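You operate a simulated robot arm through the tools that you are given. There is no shell and no other tool. Be economical: measure what you need, move in short steps, check, and stop when the job is done.

The job below is to be done with a simulated two-armed robot. You get a single attempt, and the scene is never put back.

## Task
Pick up the brown parcel that says "Return" from the top of the repair bench with one hand, pass it to the other hand and put it in the deep white tray. Set down upright: brown parcel.

The check looks at the end state, three seconds after you hand in, the way a careful person would. Anything else that was tipped, shoved, dropped, spilled or broken makes it a failure.

## Robot
Two 7-joint arms with two-finger parallel grippers on one trunk, on a base that drives. Base frame: it is fixed to the floor where the robot stands at the start and does not move with it; the origin is under the middle of the robot, x ahead of it, y to its left, z up; the surface under the hand at the start is at about z = 863. Units: mm, degrees, N and s.
The left shoulder is at the start at [-82, 119, 851], the right one opposite. With the tool pointing down near the work surface each hand reaches from about 120 to 580 mm from the robot's upright axis, wherever it stands, measured 20 degrees to its own side. Places, roughly: deep white tray inside [-3200, -2600, 900]. Payload 3.43 kg a hand.
Tool frame (each hand has its own): the origin (TCP) lies between the finger pads and is the grasp point; the fingertips stand 30 mm ahead of it; z points along the fingers, y is the line along which they close. Largest opening 94 mm; finger width 28, thickness 10; the body of the gripper, 50 by 96 mm, starts 55 mm behind the TCP.
Orientation is that of the tool frame in the base frame, as a unit quaternion [x, y, z, w]. With the fingers straight down and closing along the base's y, the tool's x points along the base's -x, its y along +y and its z along -z.

## Interface
- The arms move only by the tool move_arm. It takes "left_plan", "right_plan" or both (then of equal length, played together; a hand with none holds still); each is a list of rows, each a list of 7 numbers: the finger opening in mm, from 0 to 94, then the shift along the base's x, y, z in mm, then the turn, a rotation vector about the base's x, y, z in degrees. In form: [[claw, x, y, z, wx, wy, wz], ...]. A call has 1 to 20 rows; each row shifts and turns the commanded pose from where the row before left it. A row lasts 0.2 s, in which the tool goes at most 50 mm and 8.6 degrees; a call with a longer step from one row to the next is refused whole, and so is a gripper value outside its range. A pose out of reach is approached as far as the arm can. The call stops where the force on the tool passes 40 N (or 10 N more than at its start, if that is more) or the arm is blocked; 0.2 s more then pass. The fingers move at their own pace (about 153 mm/s each) and stop on an object; they squeeze with about 37 N. The grip force told is the motor's: it shows also when the fingers shut on nothing. Time passes only in rows, and 0.2 s behind the last, so rows that do not move let the fingers close. It gives the time, the measured TCP pose, the force on the tool (base axes), the opening and the grip force at its end, in the units of the frame above (readings bear some noise), with the torque about the TCP (base axes, N m) and any sound that the robot's microphone picked up, and new pictures: "pictures" is both (left out), scene, wrist or none (wrist: the cameras of the hands that moved).
- Cameras (640 x 400 px; columns grow to the right, rows downward): "scene" is now at [22.8, -3.4, 1537.1]; the picture's right is [-0.02, -1.00, 0.00], its down [-0.85, 0.02, -0.53] and it looks along [0.53, -0.01, -0.85] (base axes); focal length 262 px, centre (320, 200). "left" rides on the left gripper at [76, -14, -103] in its tool frame; the picture's right is [0.18, 0.98, 0.00], its down [-0.75, 0.14, -0.64] and it looks along [-0.63, 0.12, 0.77] (tool axes); focal length 243 px, centre (320, 200). "right" rides on the right gripper at [76, 14, -103] in its tool frame; the picture's right is [-0.18, 0.98, 0.00], its down [-0.75, -0.14, -0.64] and it looks along [-0.63, -0.12, 0.77] (tool axes); focal length 243 px, centre (320, 200). There is no depth. A picture from a camera that has moved, and an enlarged one, comes with that camera's place and axes in the base frame and with its lens. The place of the scene camera against the robot may be out by one fixed shift of up to 18 mm in any direction.
- raise_lower(by): slides the trunk up (or, below 0, down) by that many mm; the arms and the scene camera ride with it, the base frame stays. It gives what a move gives, with no picture.
- base_move(legs): drives the robot by 1 to 6 legs, each [ahead, left, turn to the left] in mm, mm and degrees, along the robot's own axes; the way and the turn of a leg run together, so that a leg with both is an arc; at most 1500 mm and 180 degrees a leg. The arms and the cameras ride along, it lands a little off, and it stops where it bumps. It gives what a move gives, and a new picture of the scene camera.
- turn_head(pan, tilt): turns the head with the scene camera to pan (to the left, within 143 degrees either way) and tilt (down, from -29 to 69), counted from straight ahead of the robot. It gives what a move gives, and a new picture of the scene camera.
- zoom(camera, box): a new picture of the part [left, top, right, bottom] of that camera's present view, enlarged. No time passes.
- finish_job(): hands the job in; it is judged then, once.

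Go step by step. Nothing tells you exact positions but the pictures and the camera data: compare them with the known pose of the tool, close in by small moves and look again before you grip or let go. The budget is 120 turns and 260 pictures, counting those below and the enlarged ones. Unless the task says otherwise, let go and move clear before handing in, and close with one line.

The tools are called after "Emit:" as a command line: name --argument value ..., lists and objects as JSON in quotes. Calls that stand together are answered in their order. move_arm: Moves the arms, as the interface text tells. Its arguments: {"type":"object","properties":{"left_plan":{"type":"array","items":{"type":"array","items":{"type":"number"}}},"right_plan":{"type":"array","items":{"type":"array","items":{"type":"number"}}},"pictures":{"type":"string","enum":["both","scene","wrist","none"]}},"required":[]} The other tools are called the same way: raise_lower (by) slides the trunk up or down; base_move (legs) drives the base; turn_head (pan, tilt) turns the head that bears the scene camera; zoom (camera, box) takes an enlarged picture of a part of a camera's view; finish_job () hands the job in.

At the start:

```text
clock: 0.0
left_position: [378.2, 203.4, 1082.8]
left_tcp_rot: [0.0, 1.0, 0.0, 0.0]
left_wrist_force: [0.2, 0.3, 0.2]
left_moment: [-0.05, -0.03, -0.01]
left_gripper_width: 93.9
left_grip_force: 0.1
right_position: [287.7, -75.8, 1109.0]
right_tcp_rot: [-0.001, 1.0, 0.0, 0.001]
right_wrist_force: [0.0, -0.3, 1.4]
right_moment: [0.04, 0.02, 0.02]
right_gripper_width: 93.9
right_grip_force: 0.1
trunk travel left (down, up): [-275.0, 60.0]
robot x, y, heading: [4.4, 1.0, 0.1]
head pan, tilt: [-1.3, 58.1]
```

scene: 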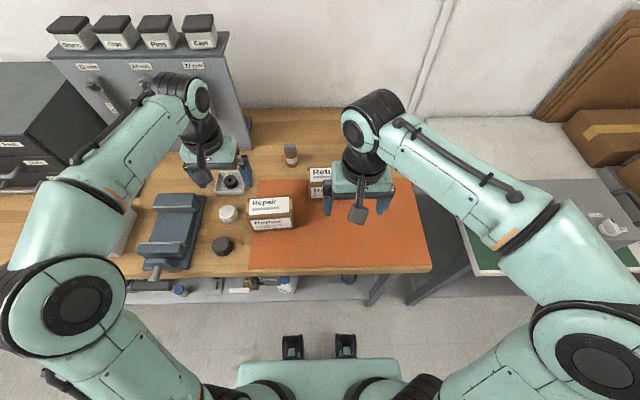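
right: 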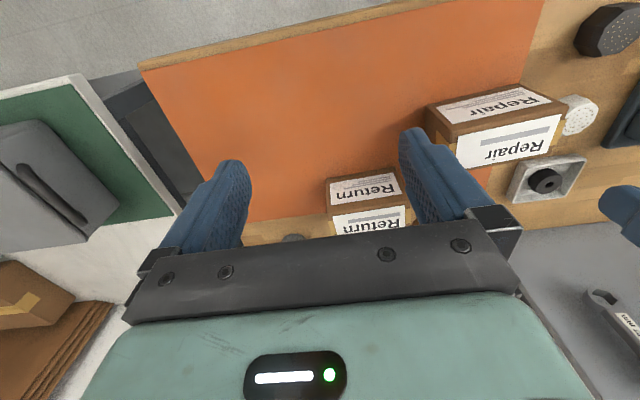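
left: 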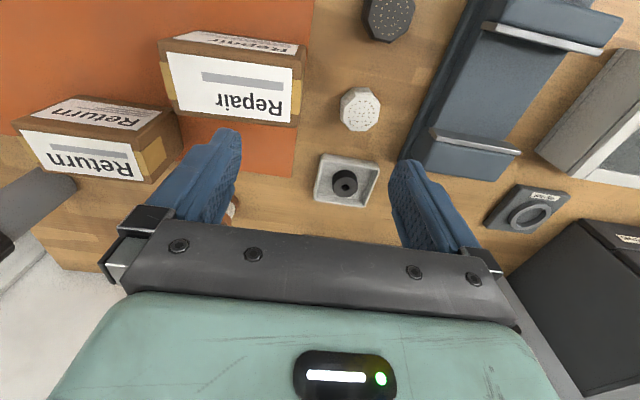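

The Return parcel stands beside and behind the Repair parcel, under the right hand. I'll look closer before moving.

Emit:
zoom --camera "right" --box '[240, 60, 600, 285]'

Emit:
zoom --camera "scene" --box '[200, 130, 440, 280]'

Emit:
zoom --camera "left" --box '[0, 20, 320, 220]'

```text
1.78 times, centred on (420, 172) of right
camera zoom: at [211.3, -60.2, 1210.2], right [0.18, 0.98, 0.0], down [0.75, -0.14, 0.64], along [0.63, -0.12, -0.77], focal length 431 px, centre (142, 249)
```

zoom: 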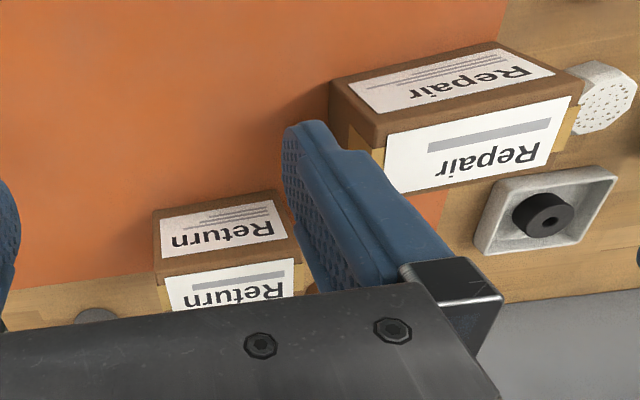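

```text
2.67 times, centred on (320, 205) of scene
camera zoom: at [22.8, -3.4, 1537.1], right [-0.02, -1.0, 0.0], down [-0.85, 0.02, -0.53], along [0.53, -0.01, -0.85], focal length 699 px, centre (320, 187)
```

zoom: 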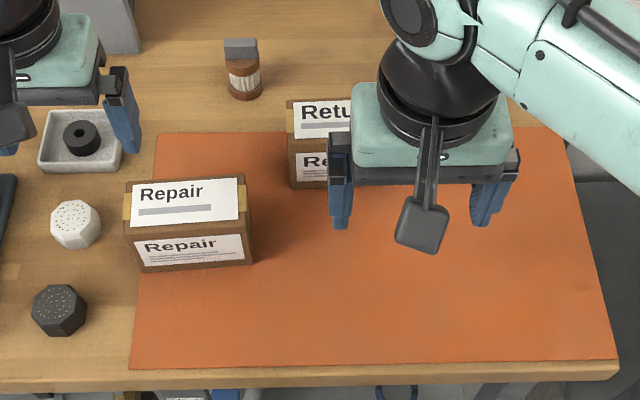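

```text
2.00 times, centred on (160, 120) of left
camera zoom: at [301.6, 189.1, 1187.4], right [-0.18, 0.98, 0.0], down [0.75, 0.14, 0.64], along [0.63, 0.12, -0.77], focal length 485 px, centre (640, 360)
```

zoom: 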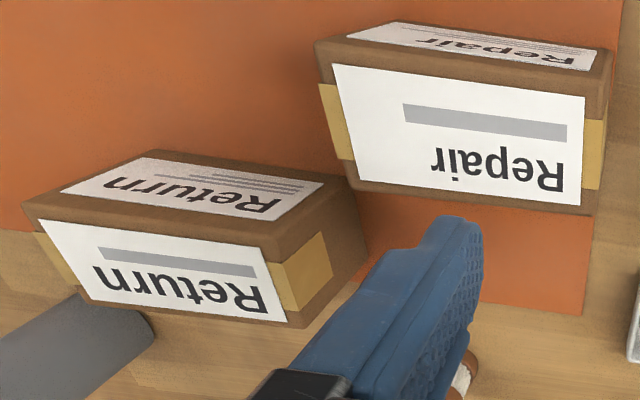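

The Return parcel is about 118 (y) × 54 (x) × 92 mm, centred near [477, -37] with its top at about z 955. I plan to grip its -y end across x with the right hand, tilted, and later take it with the left from above. First I turn the right hand while it hovers.

Emit:
move_arm --right_plan '[[94, 12, 0, 0, 0, 0, 8.2], [94, 12, 0, 0, 0, 0, 8.2], [94, 12, 0, 0, 0, 0, 8.2], [94, 12, 0, 0, 0, 0, 8.2], [94, 12, 0, 0, 0, 0, 8.2], [94, 12, 0, 0, 0, 0, 8.2], [94, 12, 0, 0, 0, 0, 8.2], [94, 12, 0, 0, 0, 0, 8.2], [94, 12, 0, 0, 0, 0, 8.2], [94, 12, 0, 0, 0, 0, 8.2], [94, 12, 0, 0, 0, 0, 8.0], [94, 14, 0, -10, 7.5, 0, 0], [94, 14, 0, -10, 7.5, 0, 0], [94, 14, 0, -10, 7.5, 0, 0], [94, 14, 0, -10, 7.5, 0, 0]]'

```text
clock: 3.2
left_position: [378.4, 203.5, 1083.3]
left_tcp_rot: [0.0, 1.0, 0.0, 0.0]
left_wrist_force: [-0.2, 0.6, 0.0]
left_moment: [-0.02, 0.02, 0.01]
left_gripper_width: 93.9
left_grip_force: 0.1
right_position: [476.7, -74.7, 1068.3]
right_tcp_rot: [-0.682, 0.683, 0.184, 0.185]
right_wrist_force: [0.3, 0.3, 0.2]
right_moment: [0.0, -0.02, 0.02]
right_gripper_width: 93.7
right_grip_force: 0.1
trunk travel left (down, up): [-275.0, 60.0]
robot x, y, heading: [1.8, -0.4, -0.1]
head pan, tilt: [-1.3, 58.1]
camera scene: at [23.3, -4.0, 1537.1], right [-0.02, -1.0, 0.0], down [-0.85, 0.02, -0.53], along [0.53, -0.01, -0.85], focal length 262 px, centre (320, 200)
camera right: at [462.5, -191.5, 1117.7], right [-0.98, 0.16, 0.09], down [0.14, 0.33, 0.93], along [0.12, 0.93, -0.35], focal length 243 px, centre (320, 200)
```

scene: 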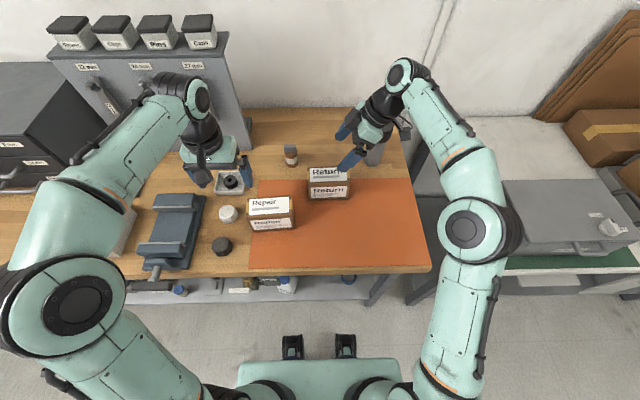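
right: 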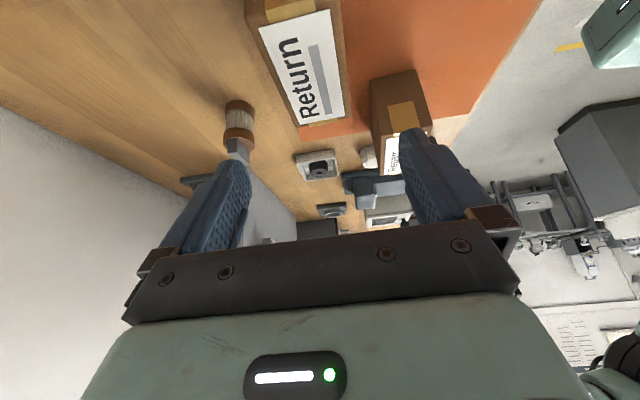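

The right hand turned as wanted. I'll zoom to refine the parcel's position.

Emit:
zoom --camera "right" --box '[200, 0, 456, 160]'

Emit:
zoom --camera "scene" --box '[240, 140, 400, 240]'

```text
2.50 times, centred on (328, 80) of right
camera zoom: at [462.5, -191.5, 1117.7], right [-0.98, 0.16, 0.09], down [0.14, 0.33, 0.93], along [0.12, 0.93, -0.35], focal length 606 px, centre (300, 500)
```

zoom: 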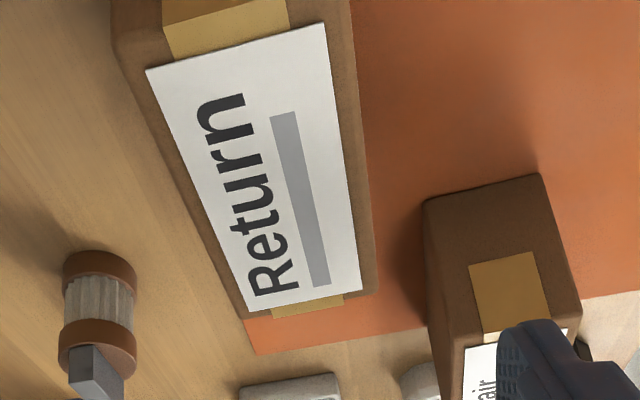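

```text
4.00 times, centred on (320, 190) of scene
camera zoom: at [23.3, -4.0, 1537.1], right [-0.02, -1.0, 0.0], down [-0.85, 0.02, -0.53], along [0.53, -0.01, -0.85], focal length 1049 px, centre (320, 240)
```

zoom: 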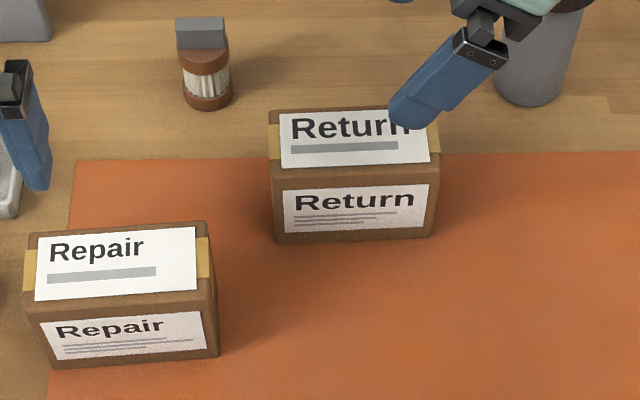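

Parcel confirmed: x 450–505, y -97 to 18, top about 955, no yaw. I'll lower the right hand over its -y end.

Emit:
move_arm --right_plan '[[94, 1, 1, -30, 0, 0, 0], [94, 0, 0, -30, 0, 0, 0], [94, 0, 0, -20, 0, 0, 0], [94, 0, 0, -20, 0, 0, 0], [94, 0, 0, -15, 0, 0, 0]]'

Emit:
zoom --camera "scene" --box '[240, 100, 440, 225]'

```text
clock: 4.4
left_position: [379.4, 203.8, 1082.8]
left_tcp_rot: [0.0, 1.0, 0.0, 0.0]
left_wrist_force: [-0.4, -0.8, 0.2]
left_moment: [0.03, -0.03, 0.03]
left_gripper_width: 93.9
left_grip_force: 0.1
right_position: [475.9, -73.3, 952.7]
right_tcp_rot: [0.683, -0.682, -0.183, -0.183]
right_wrist_force: [0.2, 0.4, -0.5]
right_moment: [0.0, -0.01, 0.0]
right_gripper_width: 94.2
right_grip_force: 0.1
trunk travel left (down, up): [-275.0, 60.0]
robot x, y, heading: [-3.1, 2.1, -0.1]
head pan, tilt: [-1.3, 58.1]
camera scene: at [22.9, -3.4, 1537.1], right [-0.02, -1.0, 0.0], down [-0.85, 0.02, -0.53], along [0.53, -0.01, -0.85], focal length 262 px, centre (320, 200)
camera right: at [461.7, -189.1, 1002.0], right [-0.98, 0.16, 0.09], down [0.14, 0.33, 0.93], along [0.12, 0.93, -0.35], focal length 243 px, centre (320, 200)
```

scene: 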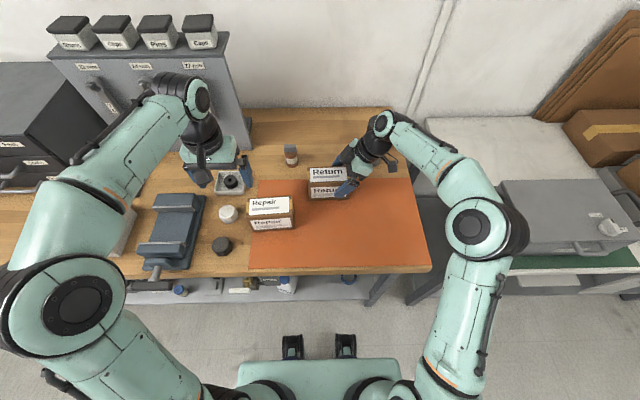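
right: 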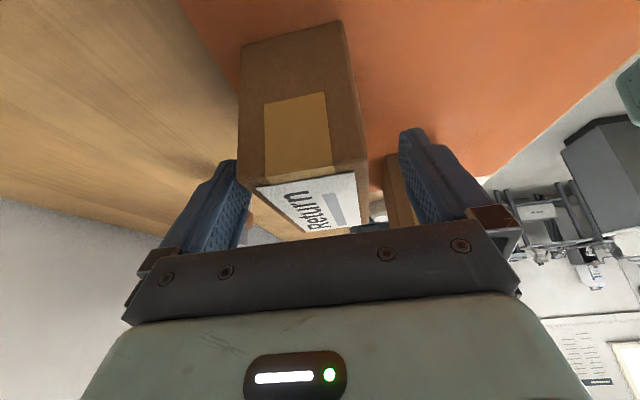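

```text
3.20 times, centred on (340, 162) of scene
camera zoom: at [22.9, -3.4, 1537.1], right [-0.02, -1.0, 0.0], down [-0.85, 0.02, -0.53], along [0.53, -0.01, -0.85], focal length 839 px, centre (256, 320)
```

zoom: 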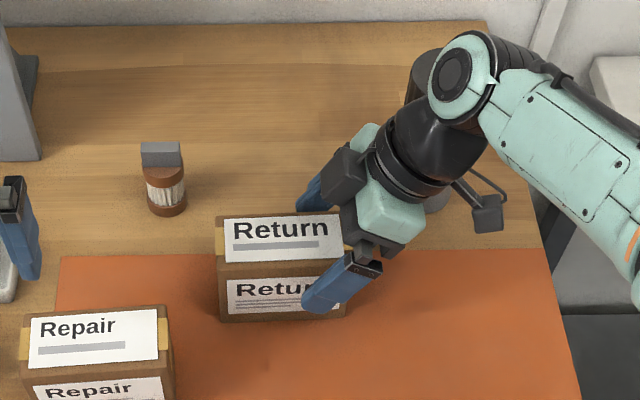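

The fingers straddle the parcel and are clear of it. I'll go down 22 mm more and close.

Emit:
move_arm --right_plan '[[94, 1, 0, -12, 0, 0, 0], [94, 1, 0, -11, 0, 0, 0], [60, 0, 0, 0, 0, 0, 0], [40, 0, 0, 0, 0, 0, 0], [40, 0, 0, 0, 0, 0, 0]]'

```text
clock: 5.6
left_position: [378.5, 203.5, 1083.4]
left_tcp_rot: [0.0, 1.0, 0.0, 0.0]
left_wrist_force: [1.1, 1.3, 0.1]
left_moment: [-0.04, -0.02, 0.0]
left_gripper_width: 93.8
left_grip_force: 0.1
right_position: [478.2, -74.1, 930.1]
right_tcp_rot: [-0.683, 0.683, 0.183, 0.183]
right_wrist_force: [0.2, -1.9, 0.2]
right_moment: [-0.07, 0.06, 0.13]
right_gripper_width: 66.2
right_grip_force: 37.3
trunk travel left (down, up): [-275.0, 60.0]
robot x, y, heading: [0.3, 0.4, 0.1]
head pan, tilt: [-1.3, 58.1]
camera scene: at [22.9, -3.6, 1537.1], right [-0.02, -1.0, 0.0], down [-0.85, 0.02, -0.53], along [0.53, -0.01, -0.85], focal length 262 px, centre (320, 200)
camera right: at [464.1, -189.8, 979.7], right [-0.98, 0.16, 0.09], down [0.14, 0.33, 0.93], along [0.12, 0.93, -0.35], focal length 243 px, centre (320, 200)
```

scene: 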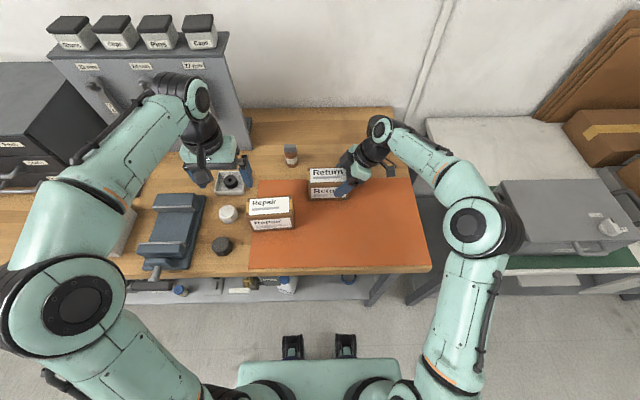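
right: 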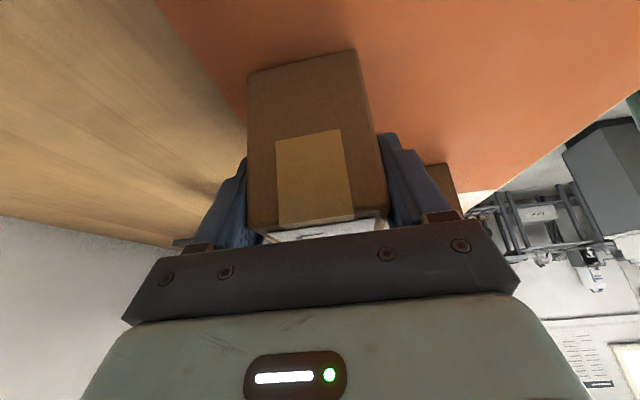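

The grip holds at 66 mm. A small test lift will show the weight.

Emit:
move_arm --right_plan '[[40, 0, 0, 5, 0, 0, 0], [40, 0, 0, 10, 0, 0, 0], [40, 0, 0, 15, 0, 0, 0], [40, 0, 0, 0, 0, 0, 0]]'

Emit:
zoom --camera "scene" --box '[240, 100, 440, 225]'

```text
clock: 6.6
left_position: [379.0, 203.6, 1083.5]
left_tcp_rot: [0.0, 1.0, 0.0, 0.0]
left_wrist_force: [0.8, 0.2, 0.1]
left_moment: [0.0, -0.03, 0.01]
left_gripper_width: 93.7
left_grip_force: 0.1
right_position: [479.6, -74.0, 960.0]
right_tcp_rot: [0.683, -0.683, -0.183, -0.184]
right_wrist_force: [0.3, -0.5, -1.8]
right_moment: [-0.09, 0.0, 0.02]
right_gripper_width: 66.2
right_grip_force: 36.6
trunk travel left (down, up): [-275.0, 60.0]
robot x, y, heading: [1.8, 0.4, 0.1]
head pan, tilt: [-1.3, 58.1]
camera scene: at [23.1, -3.5, 1537.1], right [-0.02, -1.0, 0.0], down [-0.85, 0.02, -0.53], along [0.53, -0.01, -0.85], focal length 262 px, centre (320, 200)
camera right: at [464.5, -190.6, 1009.8], right [-0.98, 0.16, 0.09], down [0.14, 0.33, 0.93], along [0.12, 0.93, -0.35], focal length 243 px, centre (320, 200)
```

scene: 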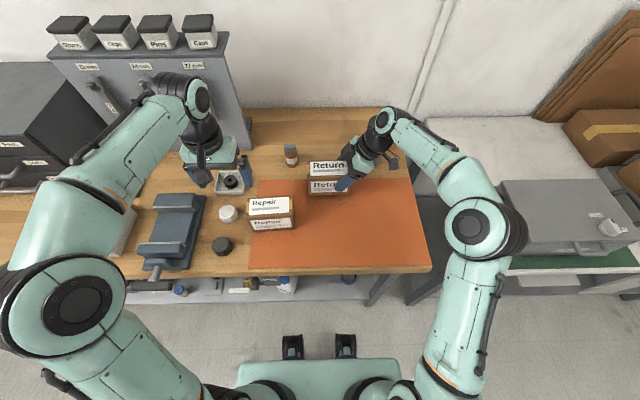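
right: 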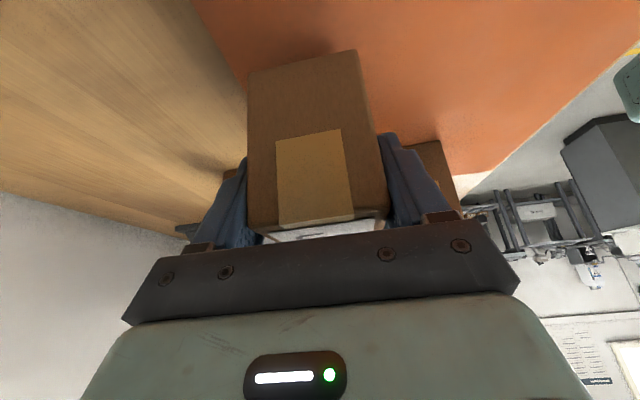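

```text
3.20 times, centred on (340, 162) of scene
camera zoom: at [23.1, -3.5, 1537.1], right [-0.02, -1.0, 0.0], down [-0.85, 0.02, -0.53], along [0.53, -0.01, -0.85], focal length 839 px, centre (256, 320)
```

zoom: 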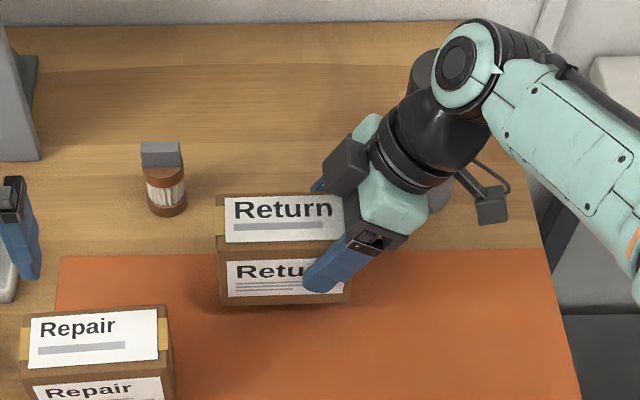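

The parcel is light and hangs level. I'll lift it clear of the bench and meanwhile turn the left hand so it closes along x.

Emit:
move_arm --right_plan '[[40, 0, 0, 20, 0, 0, 0], [40, 0, 0, 20, 0, 0, 0], [40, -5, 5, 15, 0, 0, 0], [40, -5, 5, 15, 0, 0, 0], [40, -5, 5, 15, 0, 0, 0], [40, -5, 5, 15, 0, 0, 0], [40, -5, 5, 15, 0, 0, 0], [40, -5, 5, 15, 0, 0, 0], [40, -5, 5, 0, 0, 0, 0], [40, -5, 5, 0, 0, 0, 0], [40, -10, 5, 0, 0, 0, 0]]' --left_plan '[[94, 5, 0, 10, 0, 0, -8.2], [94, 5, 0, 10, 0, 0, -8.2], [94, 5, 0, 10, 0, 0, -8.2], [94, 5, 0, 10, 0, 0, -8.2], [94, 5, 0, 10, 0, 0, -8.2], [94, 5, 0, 10, 0, 0, -8.2], [94, 5, 0, 10, 0, 0, -8.2], [94, 5, 0, 10, 0, 0, -8.2], [94, 5, 0, 10, 0, 0, -8.2], [94, 5, 0, 5, 0, 0, -8.2], [94, 2, 0, 0, 0, 0, -8.0]]'

```text
clock: 9.0
left_position: [428.8, 204.3, 1175.7]
left_tcp_rot: [0.708, 0.706, 0.001, 0.002]
left_wrist_force: [-0.6, -0.4, -0.2]
left_moment: [0.03, -0.02, -0.02]
left_gripper_width: 93.6
left_grip_force: 0.1
left hand out of reach, approached as far as the arm can: row 10
right_position: [428.4, -28.0, 1090.7]
right_tcp_rot: [0.683, -0.683, -0.182, -0.183]
right_wrist_force: [-0.3, 0.5, -2.9]
right_moment: [-0.13, 0.0, 0.0]
right_gripper_width: 66.2
right_grip_force: 37.3
trunk travel left (down, up): [-275.0, 60.0]
robot x, y, heading: [-0.6, 2.5, 0.1]
head pan, tilt: [-1.3, 58.1]
camera scene: at [22.6, -2.3, 1537.1], right [-0.02, -1.0, 0.0], down [-0.85, 0.02, -0.53], along [0.53, -0.01, -0.85], focal length 262 px, centre (320, 200)
camera right: at [414.6, -145.1, 1140.2], right [-0.98, 0.16, 0.09], down [0.14, 0.33, 0.93], along [0.12, 0.93, -0.35], focal length 243 px, centre (320, 200)
camera left: at [413.9, 280.8, 1278.8], right [0.98, 0.18, 0.0], down [0.14, -0.75, 0.64], along [0.12, -0.63, -0.77], focal length 243 px, centre (320, 200)
```

scene: 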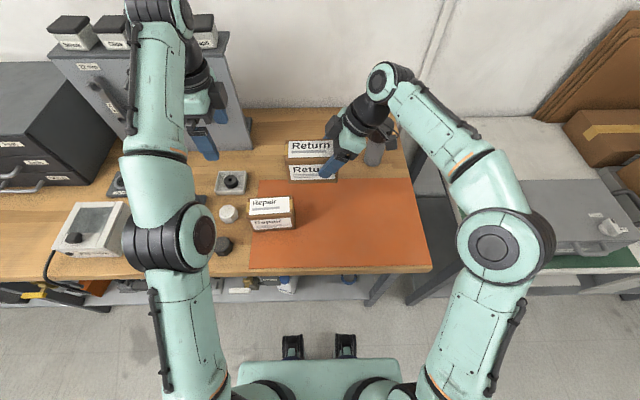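
right: 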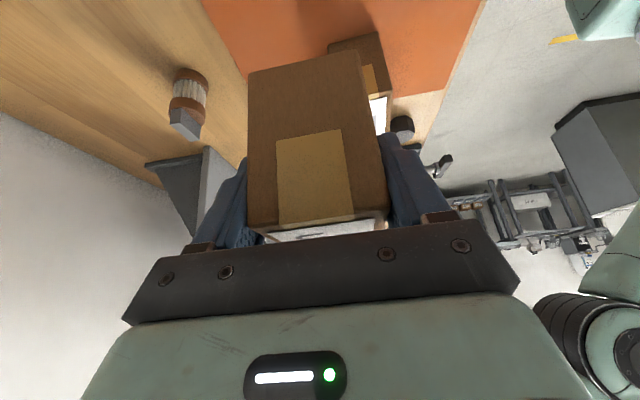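
left: 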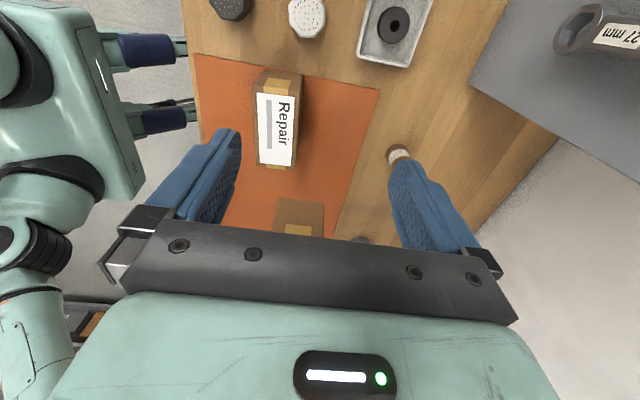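

Left is near its reach limit at this height, so I'll bring both nearer and lower before the hand-over, then move the left above the parcel's +y part.

Emit:
move_arm --right_plan '[[40, -12, 0, -6, 0, 0, 0], [40, -12, 0, -6, 0, 0, 0], [40, -12, 0, -6, 0, 0, 0], [40, -12, 0, -6, 0, 0, 0], [40, 0, 0, -6, 0, 0, 0], [40, 0, 0, 0, 0, 0, 0], [40, 0, 0, 0, 0, 0, 0], [40, 0, 0, 0, 0, 0, 0]]' --left_plan '[[94, -12, 0, -10, 0, 0, 0], [94, -12, 0, -10, 0, 0, 0], [94, -12, 0, -10, 0, 0, 0], [94, -12, -15, -10, 0, 0, 0], [94, 0, -20, 0, 0, 0, 0], [94, 0, -20, 0, 0, 0, 0], [94, 0, -20, 0, 0, 0, 0], [94, 0, -20, 0, 0, 0, 0]]'

```text
clock: 10.8
left_position: [381.5, 107.7, 1133.4]
left_tcp_rot: [0.707, 0.707, 0.0, 0.0]
left_wrist_force: [0.1, 0.7, -0.9]
left_moment: [0.01, 0.0, -0.01]
left_gripper_width: 94.3
left_grip_force: 0.1
right_position: [381.3, -29.4, 1061.3]
right_tcp_rot: [-0.683, 0.683, 0.183, 0.183]
right_wrist_force: [0.4, 0.3, -2.4]
right_moment: [-0.07, 0.01, -0.01]
right_gripper_width: 66.1
right_grip_force: 37.3
trunk travel left (down, up): [-275.0, 60.0]
robot x, y, heading: [-1.2, -2.5, 0.1]
head pan, tilt: [-1.3, 58.1]
camera scene: at [23.1, -3.8, 1537.1], right [-0.02, -1.0, 0.0], down [-0.85, 0.02, -0.53], along [0.53, -0.01, -0.85], focal length 262 px, centre (320, 200)
camera right: at [366.5, -144.8, 1110.2], right [-0.98, 0.16, 0.09], down [0.14, 0.33, 0.93], along [0.12, 0.93, -0.35], focal length 243 px, centre (320, 200)
camera left: at [367.1, 183.8, 1237.3], right [0.98, 0.18, 0.0], down [0.14, -0.75, 0.64], along [0.12, -0.63, -0.77], focal length 243 px, centre (320, 200)
```

scene: 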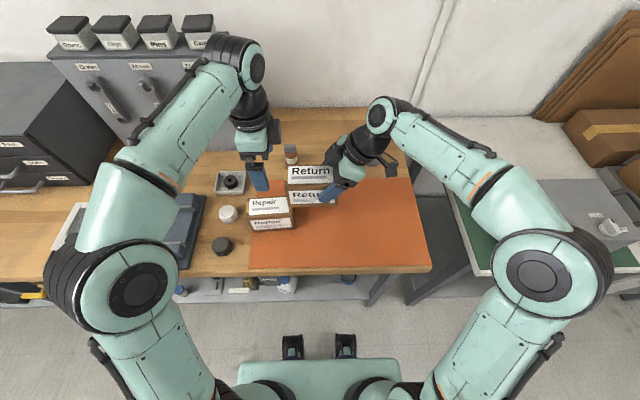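
right: 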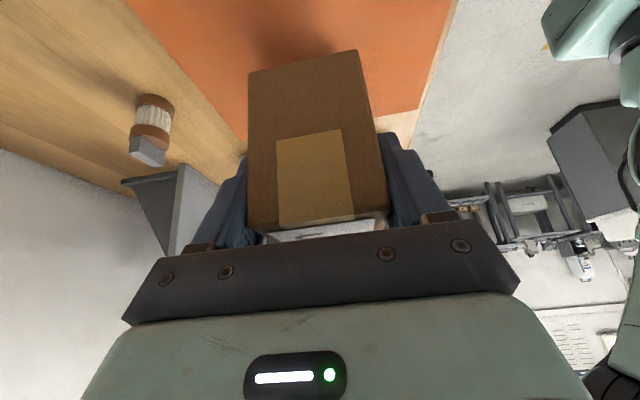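
left: 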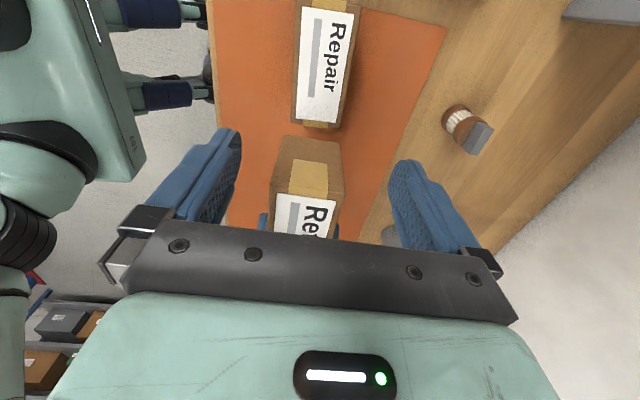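

The parcel lies centred between the left fingers in x. I'll move the left hand in y to about 27.

Emit:
move_arm --left_plan '[[94, 0, -20, 0, 0, 0, 0], [94, 0, -20, 0, 0, 0, 0], [94, 0, -20, 0, 0, 0, 0], [94, 0, -20, 0, 0, 0, 0]]'

Emit:
zoom --camera "scene" --box '[220, 100, 420, 225]'

```text
clock: 11.8
left_position: [381.4, 28.2, 1135.1]
left_tcp_rot: [0.707, 0.707, 0.001, 0.0]
left_wrist_force: [-0.6, 0.0, -0.3]
left_moment: [-0.01, -0.01, 0.01]
left_gripper_width: 94.2
left_grip_force: 0.0
right_position: [380.7, -28.3, 1060.5]
right_tcp_rot: [0.684, -0.682, -0.184, -0.182]
right_wrist_force: [-0.3, -0.2, -2.3]
right_moment: [-0.12, -0.02, -0.02]
right_gripper_width: 66.1
right_grip_force: 36.4
trunk travel left (down, up): [-275.0, 60.0]
robot x, y, heading: [-0.1, -1.6, -0.2]
head pan, tilt: [-1.3, 58.1]
camera scene: at [23.1, -4.0, 1537.1], right [-0.02, -1.0, 0.0], down [-0.85, 0.02, -0.53], along [0.53, -0.01, -0.85], focal length 262 px, centre (320, 200)
camera left: at [367.1, 103.2, 1238.5], right [0.98, 0.18, 0.0], down [0.14, -0.75, 0.64], along [0.12, -0.63, -0.77], focal length 243 px, centre (320, 200)
```

scene: 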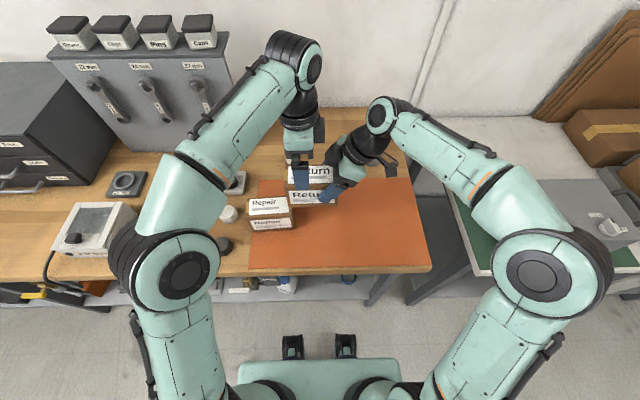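
left: 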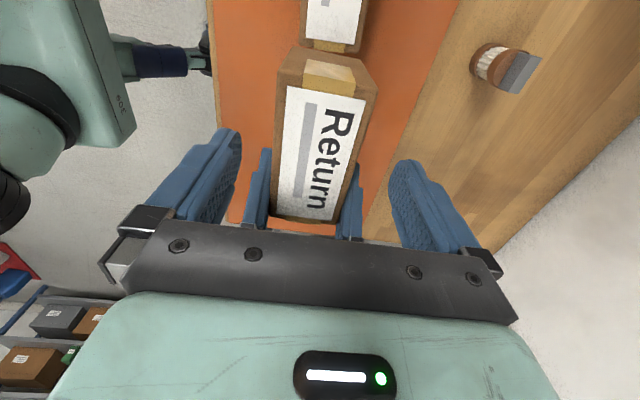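

```text
3.20 times, centred on (320, 162) of scene
camera zoom: at [23.1, -4.0, 1537.1], right [-0.02, -1.0, 0.0], down [-0.85, 0.02, -0.53], along [0.53, -0.01, -0.85], focal length 839 px, centre (320, 320)
```

zoom: 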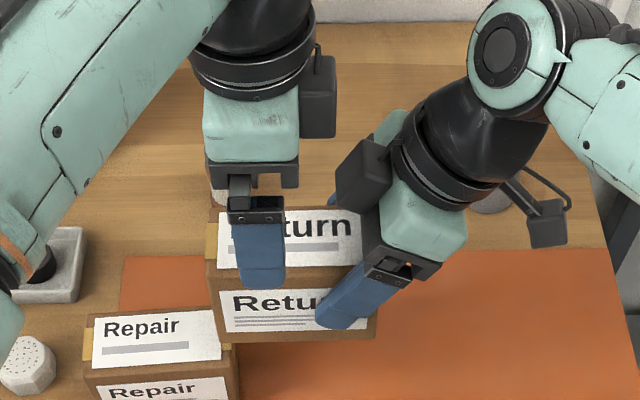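

The left gripper's side block could come close to the right gripper, so I'll shift the left 10 mm further to +y and descend in steps.

Emit:
move_arm --left_plan '[[94, 0, 10, 0, 0, 0, 0], [94, 0, 0, -15, 0, 0, 0], [94, 0, 0, -15, 0, 0, 0], [94, 0, 0, -10, 0, 0, 0]]' --pictures "wrist"

Emit:
zoom --camera "scene" --box '[220, 100, 420, 225]'

```text
clock: 12.8
left_position: [381.3, 39.3, 1094.6]
left_tcp_rot: [0.707, 0.707, 0.0, 0.0]
left_wrist_force: [-0.1, 0.4, -0.1]
left_moment: [0.01, 0.02, 0.02]
left_gripper_width: 94.0
left_grip_force: 0.1
right_position: [380.5, -26.8, 1061.2]
right_tcp_rot: [-0.683, 0.683, 0.183, 0.183]
right_wrist_force: [-0.3, 0.0, -2.6]
right_moment: [-0.09, 0.01, 0.0]
right_gripper_width: 66.2
right_grip_force: 37.3
trunk travel left (down, up): [-275.0, 60.0]
robot x, y, heading: [-1.4, -0.6, 0.0]
head pan, tilt: [-1.3, 58.1]
camera left: at [366.1, 115.2, 1198.5], right [0.98, 0.18, 0.0], down [0.14, -0.75, 0.64], along [0.12, -0.63, -0.77], focal length 243 px, centre (320, 200)
```

left: 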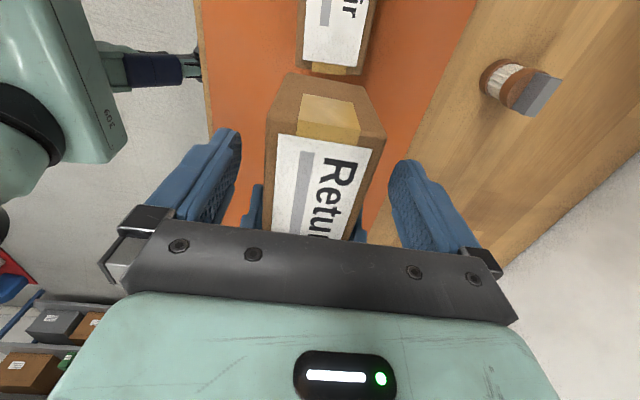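

```text
3.20 times, centred on (320, 162) of scene
camera zoom: at [23.0, -3.5, 1537.1], right [-0.02, -1.0, 0.0], down [-0.85, 0.02, -0.53], along [0.53, -0.01, -0.85], focal length 839 px, centre (320, 320)
```

zoom: 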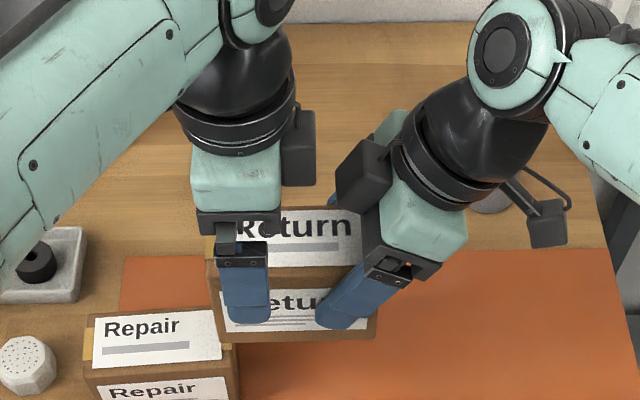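

There is room on both sides. I'll go down 22 mm more and close the left hand.

Emit:
move_arm --left_plan '[[94, 0, 0, -12, 0, 0, 0], [94, 0, 0, -10, 0, 0, 0], [70, 0, 0, 0, 0, 0, 0], [40, 0, 0, 0, 0, 0, 0], [40, 0, 0, 0, 0, 0, 0]]'

Emit:
zoom --camera "scene" --box '[220, 100, 420, 225]'

```text
clock: 14.0
left_position: [381.0, 39.2, 1074.1]
left_tcp_rot: [0.707, 0.707, 0.0, -0.001]
left_wrist_force: [0.6, 0.0, 0.1]
left_moment: [-0.07, -0.06, 0.01]
left_gripper_width: 66.2
left_grip_force: 36.5
right_position: [381.0, -27.6, 1061.1]
right_tcp_rot: [-0.683, 0.683, 0.183, 0.183]
right_wrist_force: [0.7, -0.2, -2.3]
right_moment: [-0.05, 0.05, 0.03]
right_gripper_width: 65.9
right_grip_force: 36.9
trunk travel left (down, up): [-275.0, 60.0]
robot x, y, heading: [-1.8, -1.3, 0.1]
head pan, tilt: [-1.3, 58.1]
camera scene: at [23.0, -3.4, 1537.1], right [-0.02, -1.0, 0.0], down [-0.85, 0.02, -0.53], along [0.53, -0.01, -0.85], focal length 262 px, centre (320, 200)
camera left: at [365.7, 113.9, 1176.9], right [0.98, 0.18, 0.0], down [0.14, -0.75, 0.64], along [0.12, -0.63, -0.77], focal length 243 px, centre (320, 200)
```

scene: 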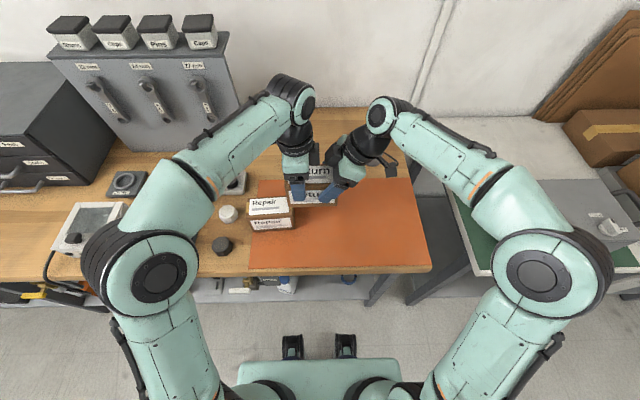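
left: 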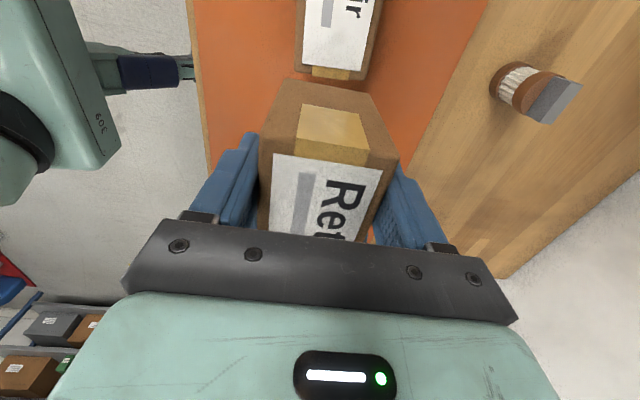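

```text
3.20 times, centred on (320, 162) of scene
camera zoom: at [23.0, -3.4, 1537.1], right [-0.02, -1.0, 0.0], down [-0.85, 0.02, -0.53], along [0.53, -0.01, -0.85], focal length 839 px, centre (320, 320)
```

zoom: 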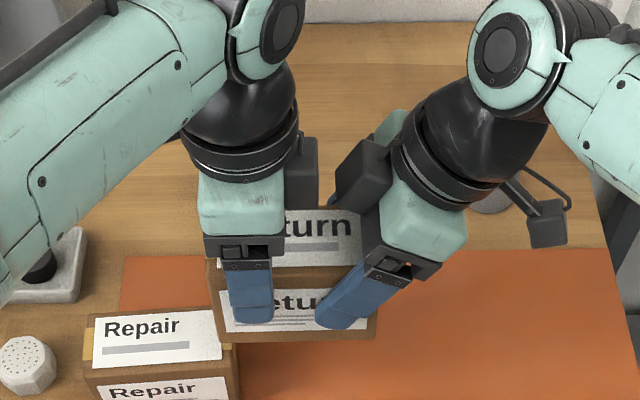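

Both hands hold it. I'll open the right hand and withdraw it toward -y.

Emit:
move_arm --right_plan '[[94, 0, 0, 0, 0, 0, 0], [94, 0, 0, 0, 0, 0, 0], [94, 0, -15, 0, 0, 0, 0], [94, 0, -20, 0, 0, 0, 0], [94, 0, -25, 0, 0, 0, 0], [94, 0, -30, 0, 0, 0, 0], [94, 0, -30, 0, 0, 0, 0], [94, 0, -30, 0, 0, 0, 0]]'

```text
clock: 15.8
left_position: [380.6, 37.3, 1072.6]
left_tcp_rot: [0.707, 0.708, 0.0, 0.0]
left_wrist_force: [-0.2, 0.3, 0.5]
left_moment: [0.06, -0.02, -0.03]
left_gripper_width: 66.0
left_grip_force: 36.4
right_position: [380.0, -177.7, 1059.6]
right_tcp_rot: [0.683, -0.682, -0.184, -0.183]
right_wrist_force: [0.0, 0.4, -0.4]
right_moment: [-0.03, 0.02, -0.01]
right_gripper_width: 94.3
right_grip_force: 0.0
trunk travel left (down, up): [-275.0, 60.0]
robot x, y, heading: [-1.7, 1.1, -0.1]
head pan, tilt: [-1.3, 58.1]
camera scene: at [22.9, -4.0, 1537.1], right [-0.02, -1.0, 0.0], down [-0.85, 0.02, -0.53], along [0.53, -0.01, -0.85], focal length 262 px, centre (320, 200)
camera right: at [365.5, -295.1, 1109.1], right [-0.98, 0.16, 0.09], down [0.14, 0.33, 0.93], along [0.12, 0.93, -0.35], focal length 243 px, centre (320, 200)
```

scene: 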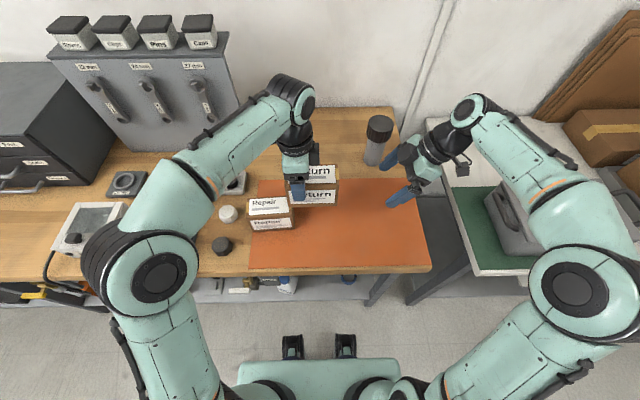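
right: 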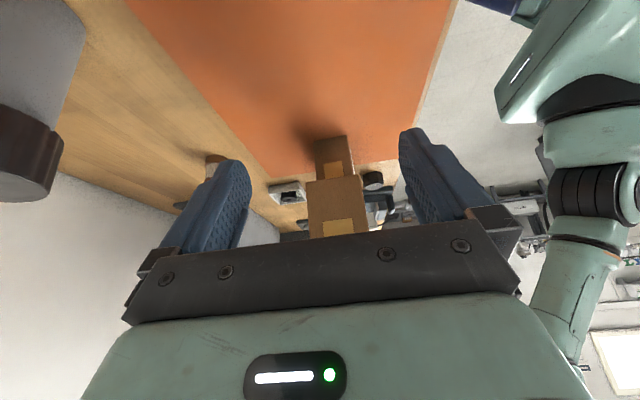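

The left hand has the parcel alone, level. I'll draw both hands in and look around for the tray.

Emit:
move_arm --right_plan '[[94, -12, 0, 8, 0, 0, 0], [94, -12, 0, 8, 0, 0, 0], [94, -12, 0, 8, 0, 0, 0], [94, -12, 0, 8, 0, 0, 0], [94, -12, 0, 8, 0, 0, 0], [94, -12, 0, 8, 0, 0, 0]]' --left_plan '[[40, -12, 5, 8, 0, 0, 0], [40, -12, 5, 8, 0, 0, 0], [40, -12, 5, 8, 0, 0, 0], [40, -12, 5, 8, 0, 0, 0], [40, -12, 5, 8, 0, 0, 0], [40, -12, 5, 8, 0, 0, 0]]' --pictures "none"

Emit:
turn_head --pan -140 --tilt 15

Emit:
turn_head --pan -85 --tilt 25

Emit:
turn_head --pan 140 --tilt 20

```text
clock: 17.2
left_position: [308.8, 70.1, 1121.6]
left_tcp_rot: [0.707, 0.707, -0.001, 0.0]
left_wrist_force: [0.0, 0.1, -2.5]
left_moment: [0.06, -0.04, 0.01]
left_gripper_width: 66.1
left_grip_force: 37.1
right_position: [307.0, -178.9, 1107.3]
right_tcp_rot: [-0.683, 0.683, 0.182, 0.183]
right_wrist_force: [0.1, -0.4, 0.0]
right_moment: [-0.02, 0.01, -0.02]
right_gripper_width: 94.1
right_grip_force: 0.0
trunk travel left (down, up): [-275.0, 60.0]
robot x, y, heading: [-1.0, -0.2, -0.2]
head pan, tilt: [-1.3, 58.1]
```

```text
clock: 19.4
left_position: [308.9, 68.9, 1121.4]
left_tcp_rot: [0.707, 0.707, 0.0, 0.001]
left_wrist_force: [0.1, 0.0, -1.8]
left_moment: [0.03, 0.03, 0.02]
left_gripper_width: 66.1
left_grip_force: 36.9
right_position: [307.7, -178.7, 1108.4]
right_tcp_rot: [-0.683, 0.683, 0.183, 0.183]
right_wrist_force: [-0.7, 0.1, 0.1]
right_moment: [-0.05, -0.06, -0.01]
right_gripper_width: 93.7
right_grip_force: 0.0
trunk travel left (down, up): [-275.0, 60.0]
robot x, y, heading: [-0.1, -0.7, -0.1]
head pan, tilt: [-140.0, 15.0]
camera scene: at [-117.4, -62.0, 1601.1], right [-0.64, 0.77, 0.0], down [0.2, 0.17, -0.97], along [-0.74, -0.62, -0.26], focal length 262 px, centre (320, 200)
```

scene: 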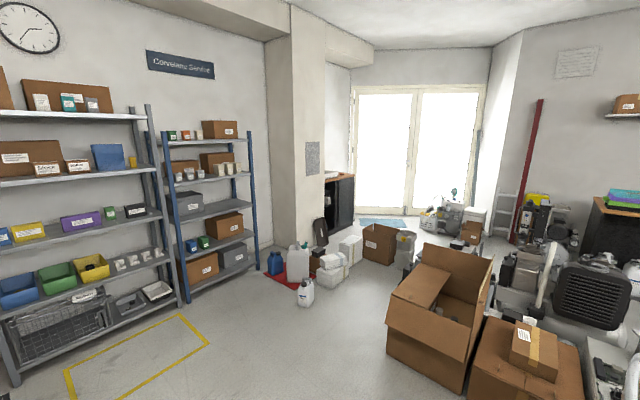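

```text
clock: 20.6
left_position: [309.7, 70.1, 1120.9]
left_tcp_rot: [0.707, 0.707, 0.001, 0.001]
left_wrist_force: [-0.9, -0.1, -2.9]
left_moment: [0.09, 0.01, 0.0]
left_gripper_width: 65.5
left_grip_force: 37.3
right_position: [308.5, -179.9, 1107.6]
right_tcp_rot: [-0.683, 0.683, 0.183, 0.184]
right_wrist_force: [0.9, -0.9, -1.1]
right_moment: [0.0, -0.01, -0.05]
right_gripper_width: 94.0
right_grip_force: 0.0
trunk travel left (down, up): [-275.0, 60.0]
robot x, y, heading: [-0.4, 1.7, -0.0]
head pan, tilt: [-85.0, 25.0]
camera scene: at [-38.0, -93.7, 1584.9], right [-1.0, -0.09, 0.0], down [-0.04, 0.42, -0.91], along [0.08, -0.9, -0.42], focal length 262 px, centre (320, 200)
```

scene: 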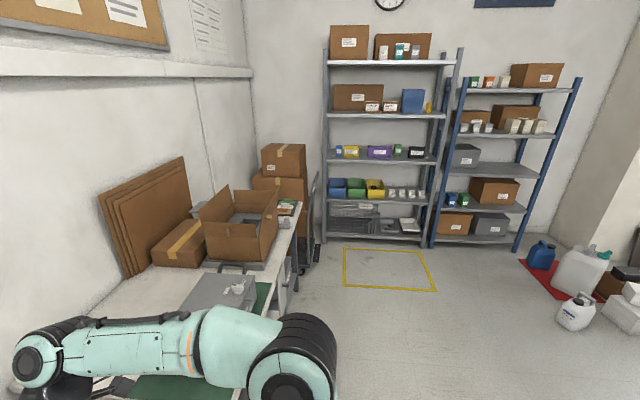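

```text
clock: 23.9
left_position: [309.0, 70.0, 1121.0]
left_tcp_rot: [0.707, 0.707, 0.001, 0.0]
left_wrist_force: [-0.5, 0.8, -2.3]
left_moment: [0.05, 0.0, 0.01]
left_gripper_width: 66.1
left_grip_force: 36.9
right_position: [306.9, -179.8, 1108.2]
right_tcp_rot: [0.683, -0.683, -0.183, -0.183]
right_wrist_force: [-0.4, 0.0, 0.1]
right_moment: [0.02, 0.01, -0.02]
right_gripper_width: 93.9
right_grip_force: 0.1
trunk travel left (down, up): [-275.0, 60.0]
robot x, y, heading: [0.8, 4.5, 0.0]
head pan, tilt: [140.0, 20.0]
camera scene: at [-117.2, 58.0, 1593.0], right [0.64, 0.77, 0.0], down [0.26, -0.22, -0.94], along [-0.72, 0.6, -0.34], focal length 262 px, centre (320, 200)
```

scene: 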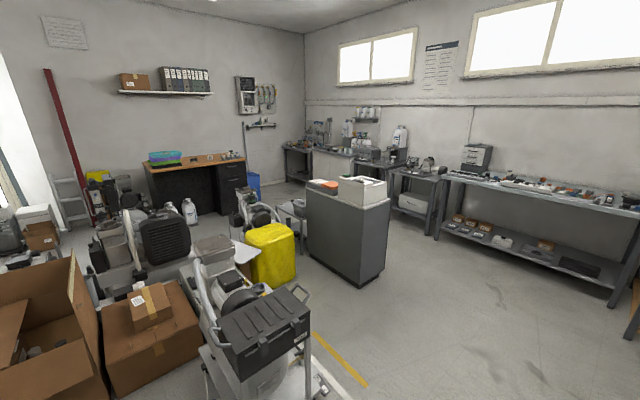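

By the given coordinates the tray should be on the dark counter beside the pillar near the door. I'll turn back and zoom there.

Emit:
turn_head --pan -140 --tilt 30

Emit:
zoom --camera "scene" --box '[240, 60, 480, 210]'

```text
clock: 27.7
left_position: [310.0, 69.6, 1121.2]
left_tcp_rot: [0.707, 0.707, 0.001, 0.0]
left_wrist_force: [-0.3, 1.5, -3.4]
left_moment: [0.05, -0.01, -0.01]
left_gripper_width: 66.1
left_grip_force: 36.6
right_position: [308.3, -179.4, 1107.8]
right_tcp_rot: [0.683, -0.683, -0.184, -0.183]
right_wrist_force: [-0.2, -0.6, 0.2]
right_moment: [-0.02, -0.01, -0.02]
right_gripper_width: 93.9
right_grip_force: 0.0
trunk travel left (down, up): [-275.0, 60.0]
robot x, y, heading: [-1.1, -2.4, 0.0]
head pan, tilt: [-140.0, 30.0]
camera scene: at [-115.1, -60.1, 1576.9], right [-0.64, 0.77, 0.0], down [0.38, 0.32, -0.87], along [-0.66, -0.56, -0.5], focal length 262 px, centre (320, 200)
```

scene: 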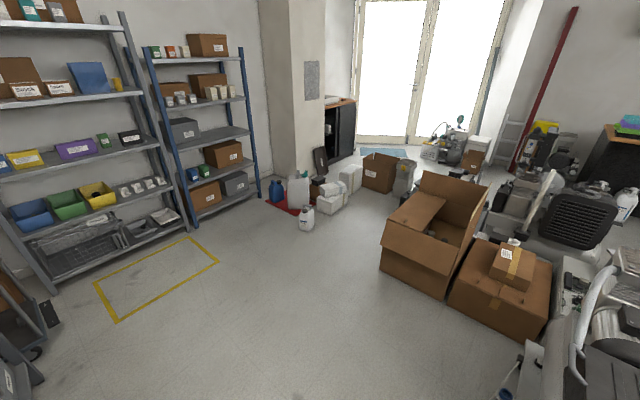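

```text
2.67 times, centred on (360, 135) of scene
camera zoom: at [-115.1, -60.1, 1576.9], right [-0.64, 0.77, 0.0], down [0.38, 0.32, -0.87], along [-0.66, -0.56, -0.5], focal length 699 px, centre (213, 373)
```

zoom: 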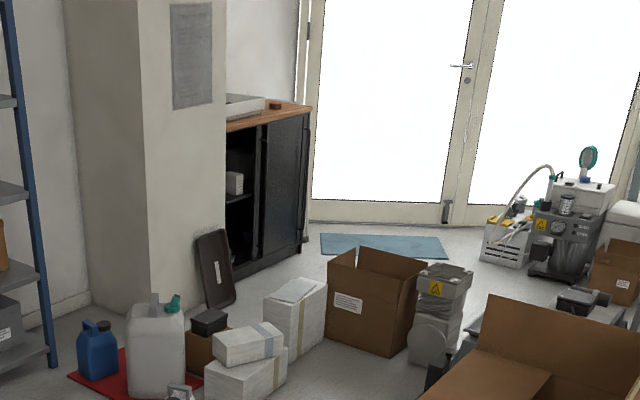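

A white tray sits on a cabinet behind the pillar, with clutter on the floor around it. I'll back off, turn toward it, and drive part of the way over clear floor to look.

Emit:
turn_head --pan 0 --tilt 35

Emit:
base_move --legs '[[-500, 0, 0], [0, 0, -125]]'

```text
clock: 30.0
left_position: [309.4, 69.8, 1120.0]
left_tcp_rot: [0.707, 0.707, 0.0, 0.0]
left_wrist_force: [0.6, 0.4, -2.6]
left_moment: [0.09, -0.01, -0.02]
left_gripper_width: 66.1
left_grip_force: 36.5
right_position: [307.2, -180.4, 1107.6]
right_tcp_rot: [0.683, -0.683, -0.183, -0.184]
right_wrist_force: [0.1, 0.3, -0.5]
right_moment: [0.03, 0.01, 0.0]
right_gripper_width: 94.1
right_grip_force: 0.1
trunk travel left (down, up): [-275.0, 60.0]
robot x, y, heading: [1.1, -1.4, -0.2]
head pan, tilt: [0.0, 35.0]
camera scene: at [42.2, -2.0, 1569.1], right [0.0, -1.0, 0.0], down [-0.57, 0.0, -0.82], along [0.82, 0.0, -0.57], focal length 262 px, centre (320, 200)
```

scene: 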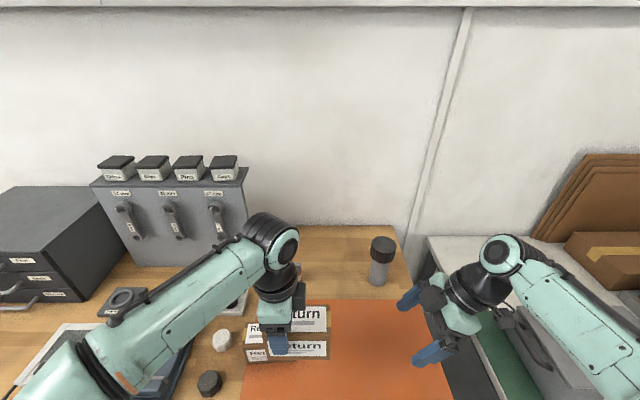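

```text
clock: 38.1
left_position: [-620.3, -291.8, 1121.0]
left_tcp_rot: [0.953, -0.303, 0.0, 0.0]
left_wrist_force: [0.4, 0.3, -2.7]
left_moment: [-0.05, -0.06, 0.02]
left_gripper_width: 65.9
left_grip_force: 37.3
right_position: [-820.9, -147.1, 1108.5]
right_tcp_rot: [0.293, 0.92, -0.079, 0.246]
right_wrist_force: [0.3, 0.2, -0.6]
right_moment: [0.0, -0.02, 0.01]
right_gripper_width: 94.0
right_grip_force: 0.1
trunk travel left (down, up): [-275.0, 60.0]
robot x, y, heading: [-497.3, 3.0, -125.6]
head pan, tilt: [0.0, 35.0]
camera scene: at [-525.6, -36.9, 1569.1], right [-0.82, 0.58, 0.0], down [0.33, 0.47, -0.82], along [-0.47, -0.67, -0.57], focal length 262 px, centre (320, 200)
```

scene: 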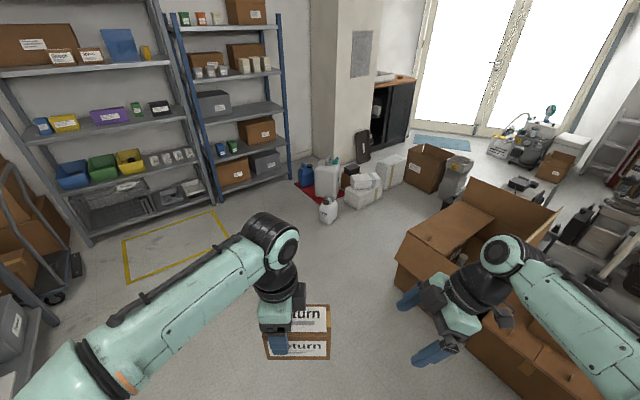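

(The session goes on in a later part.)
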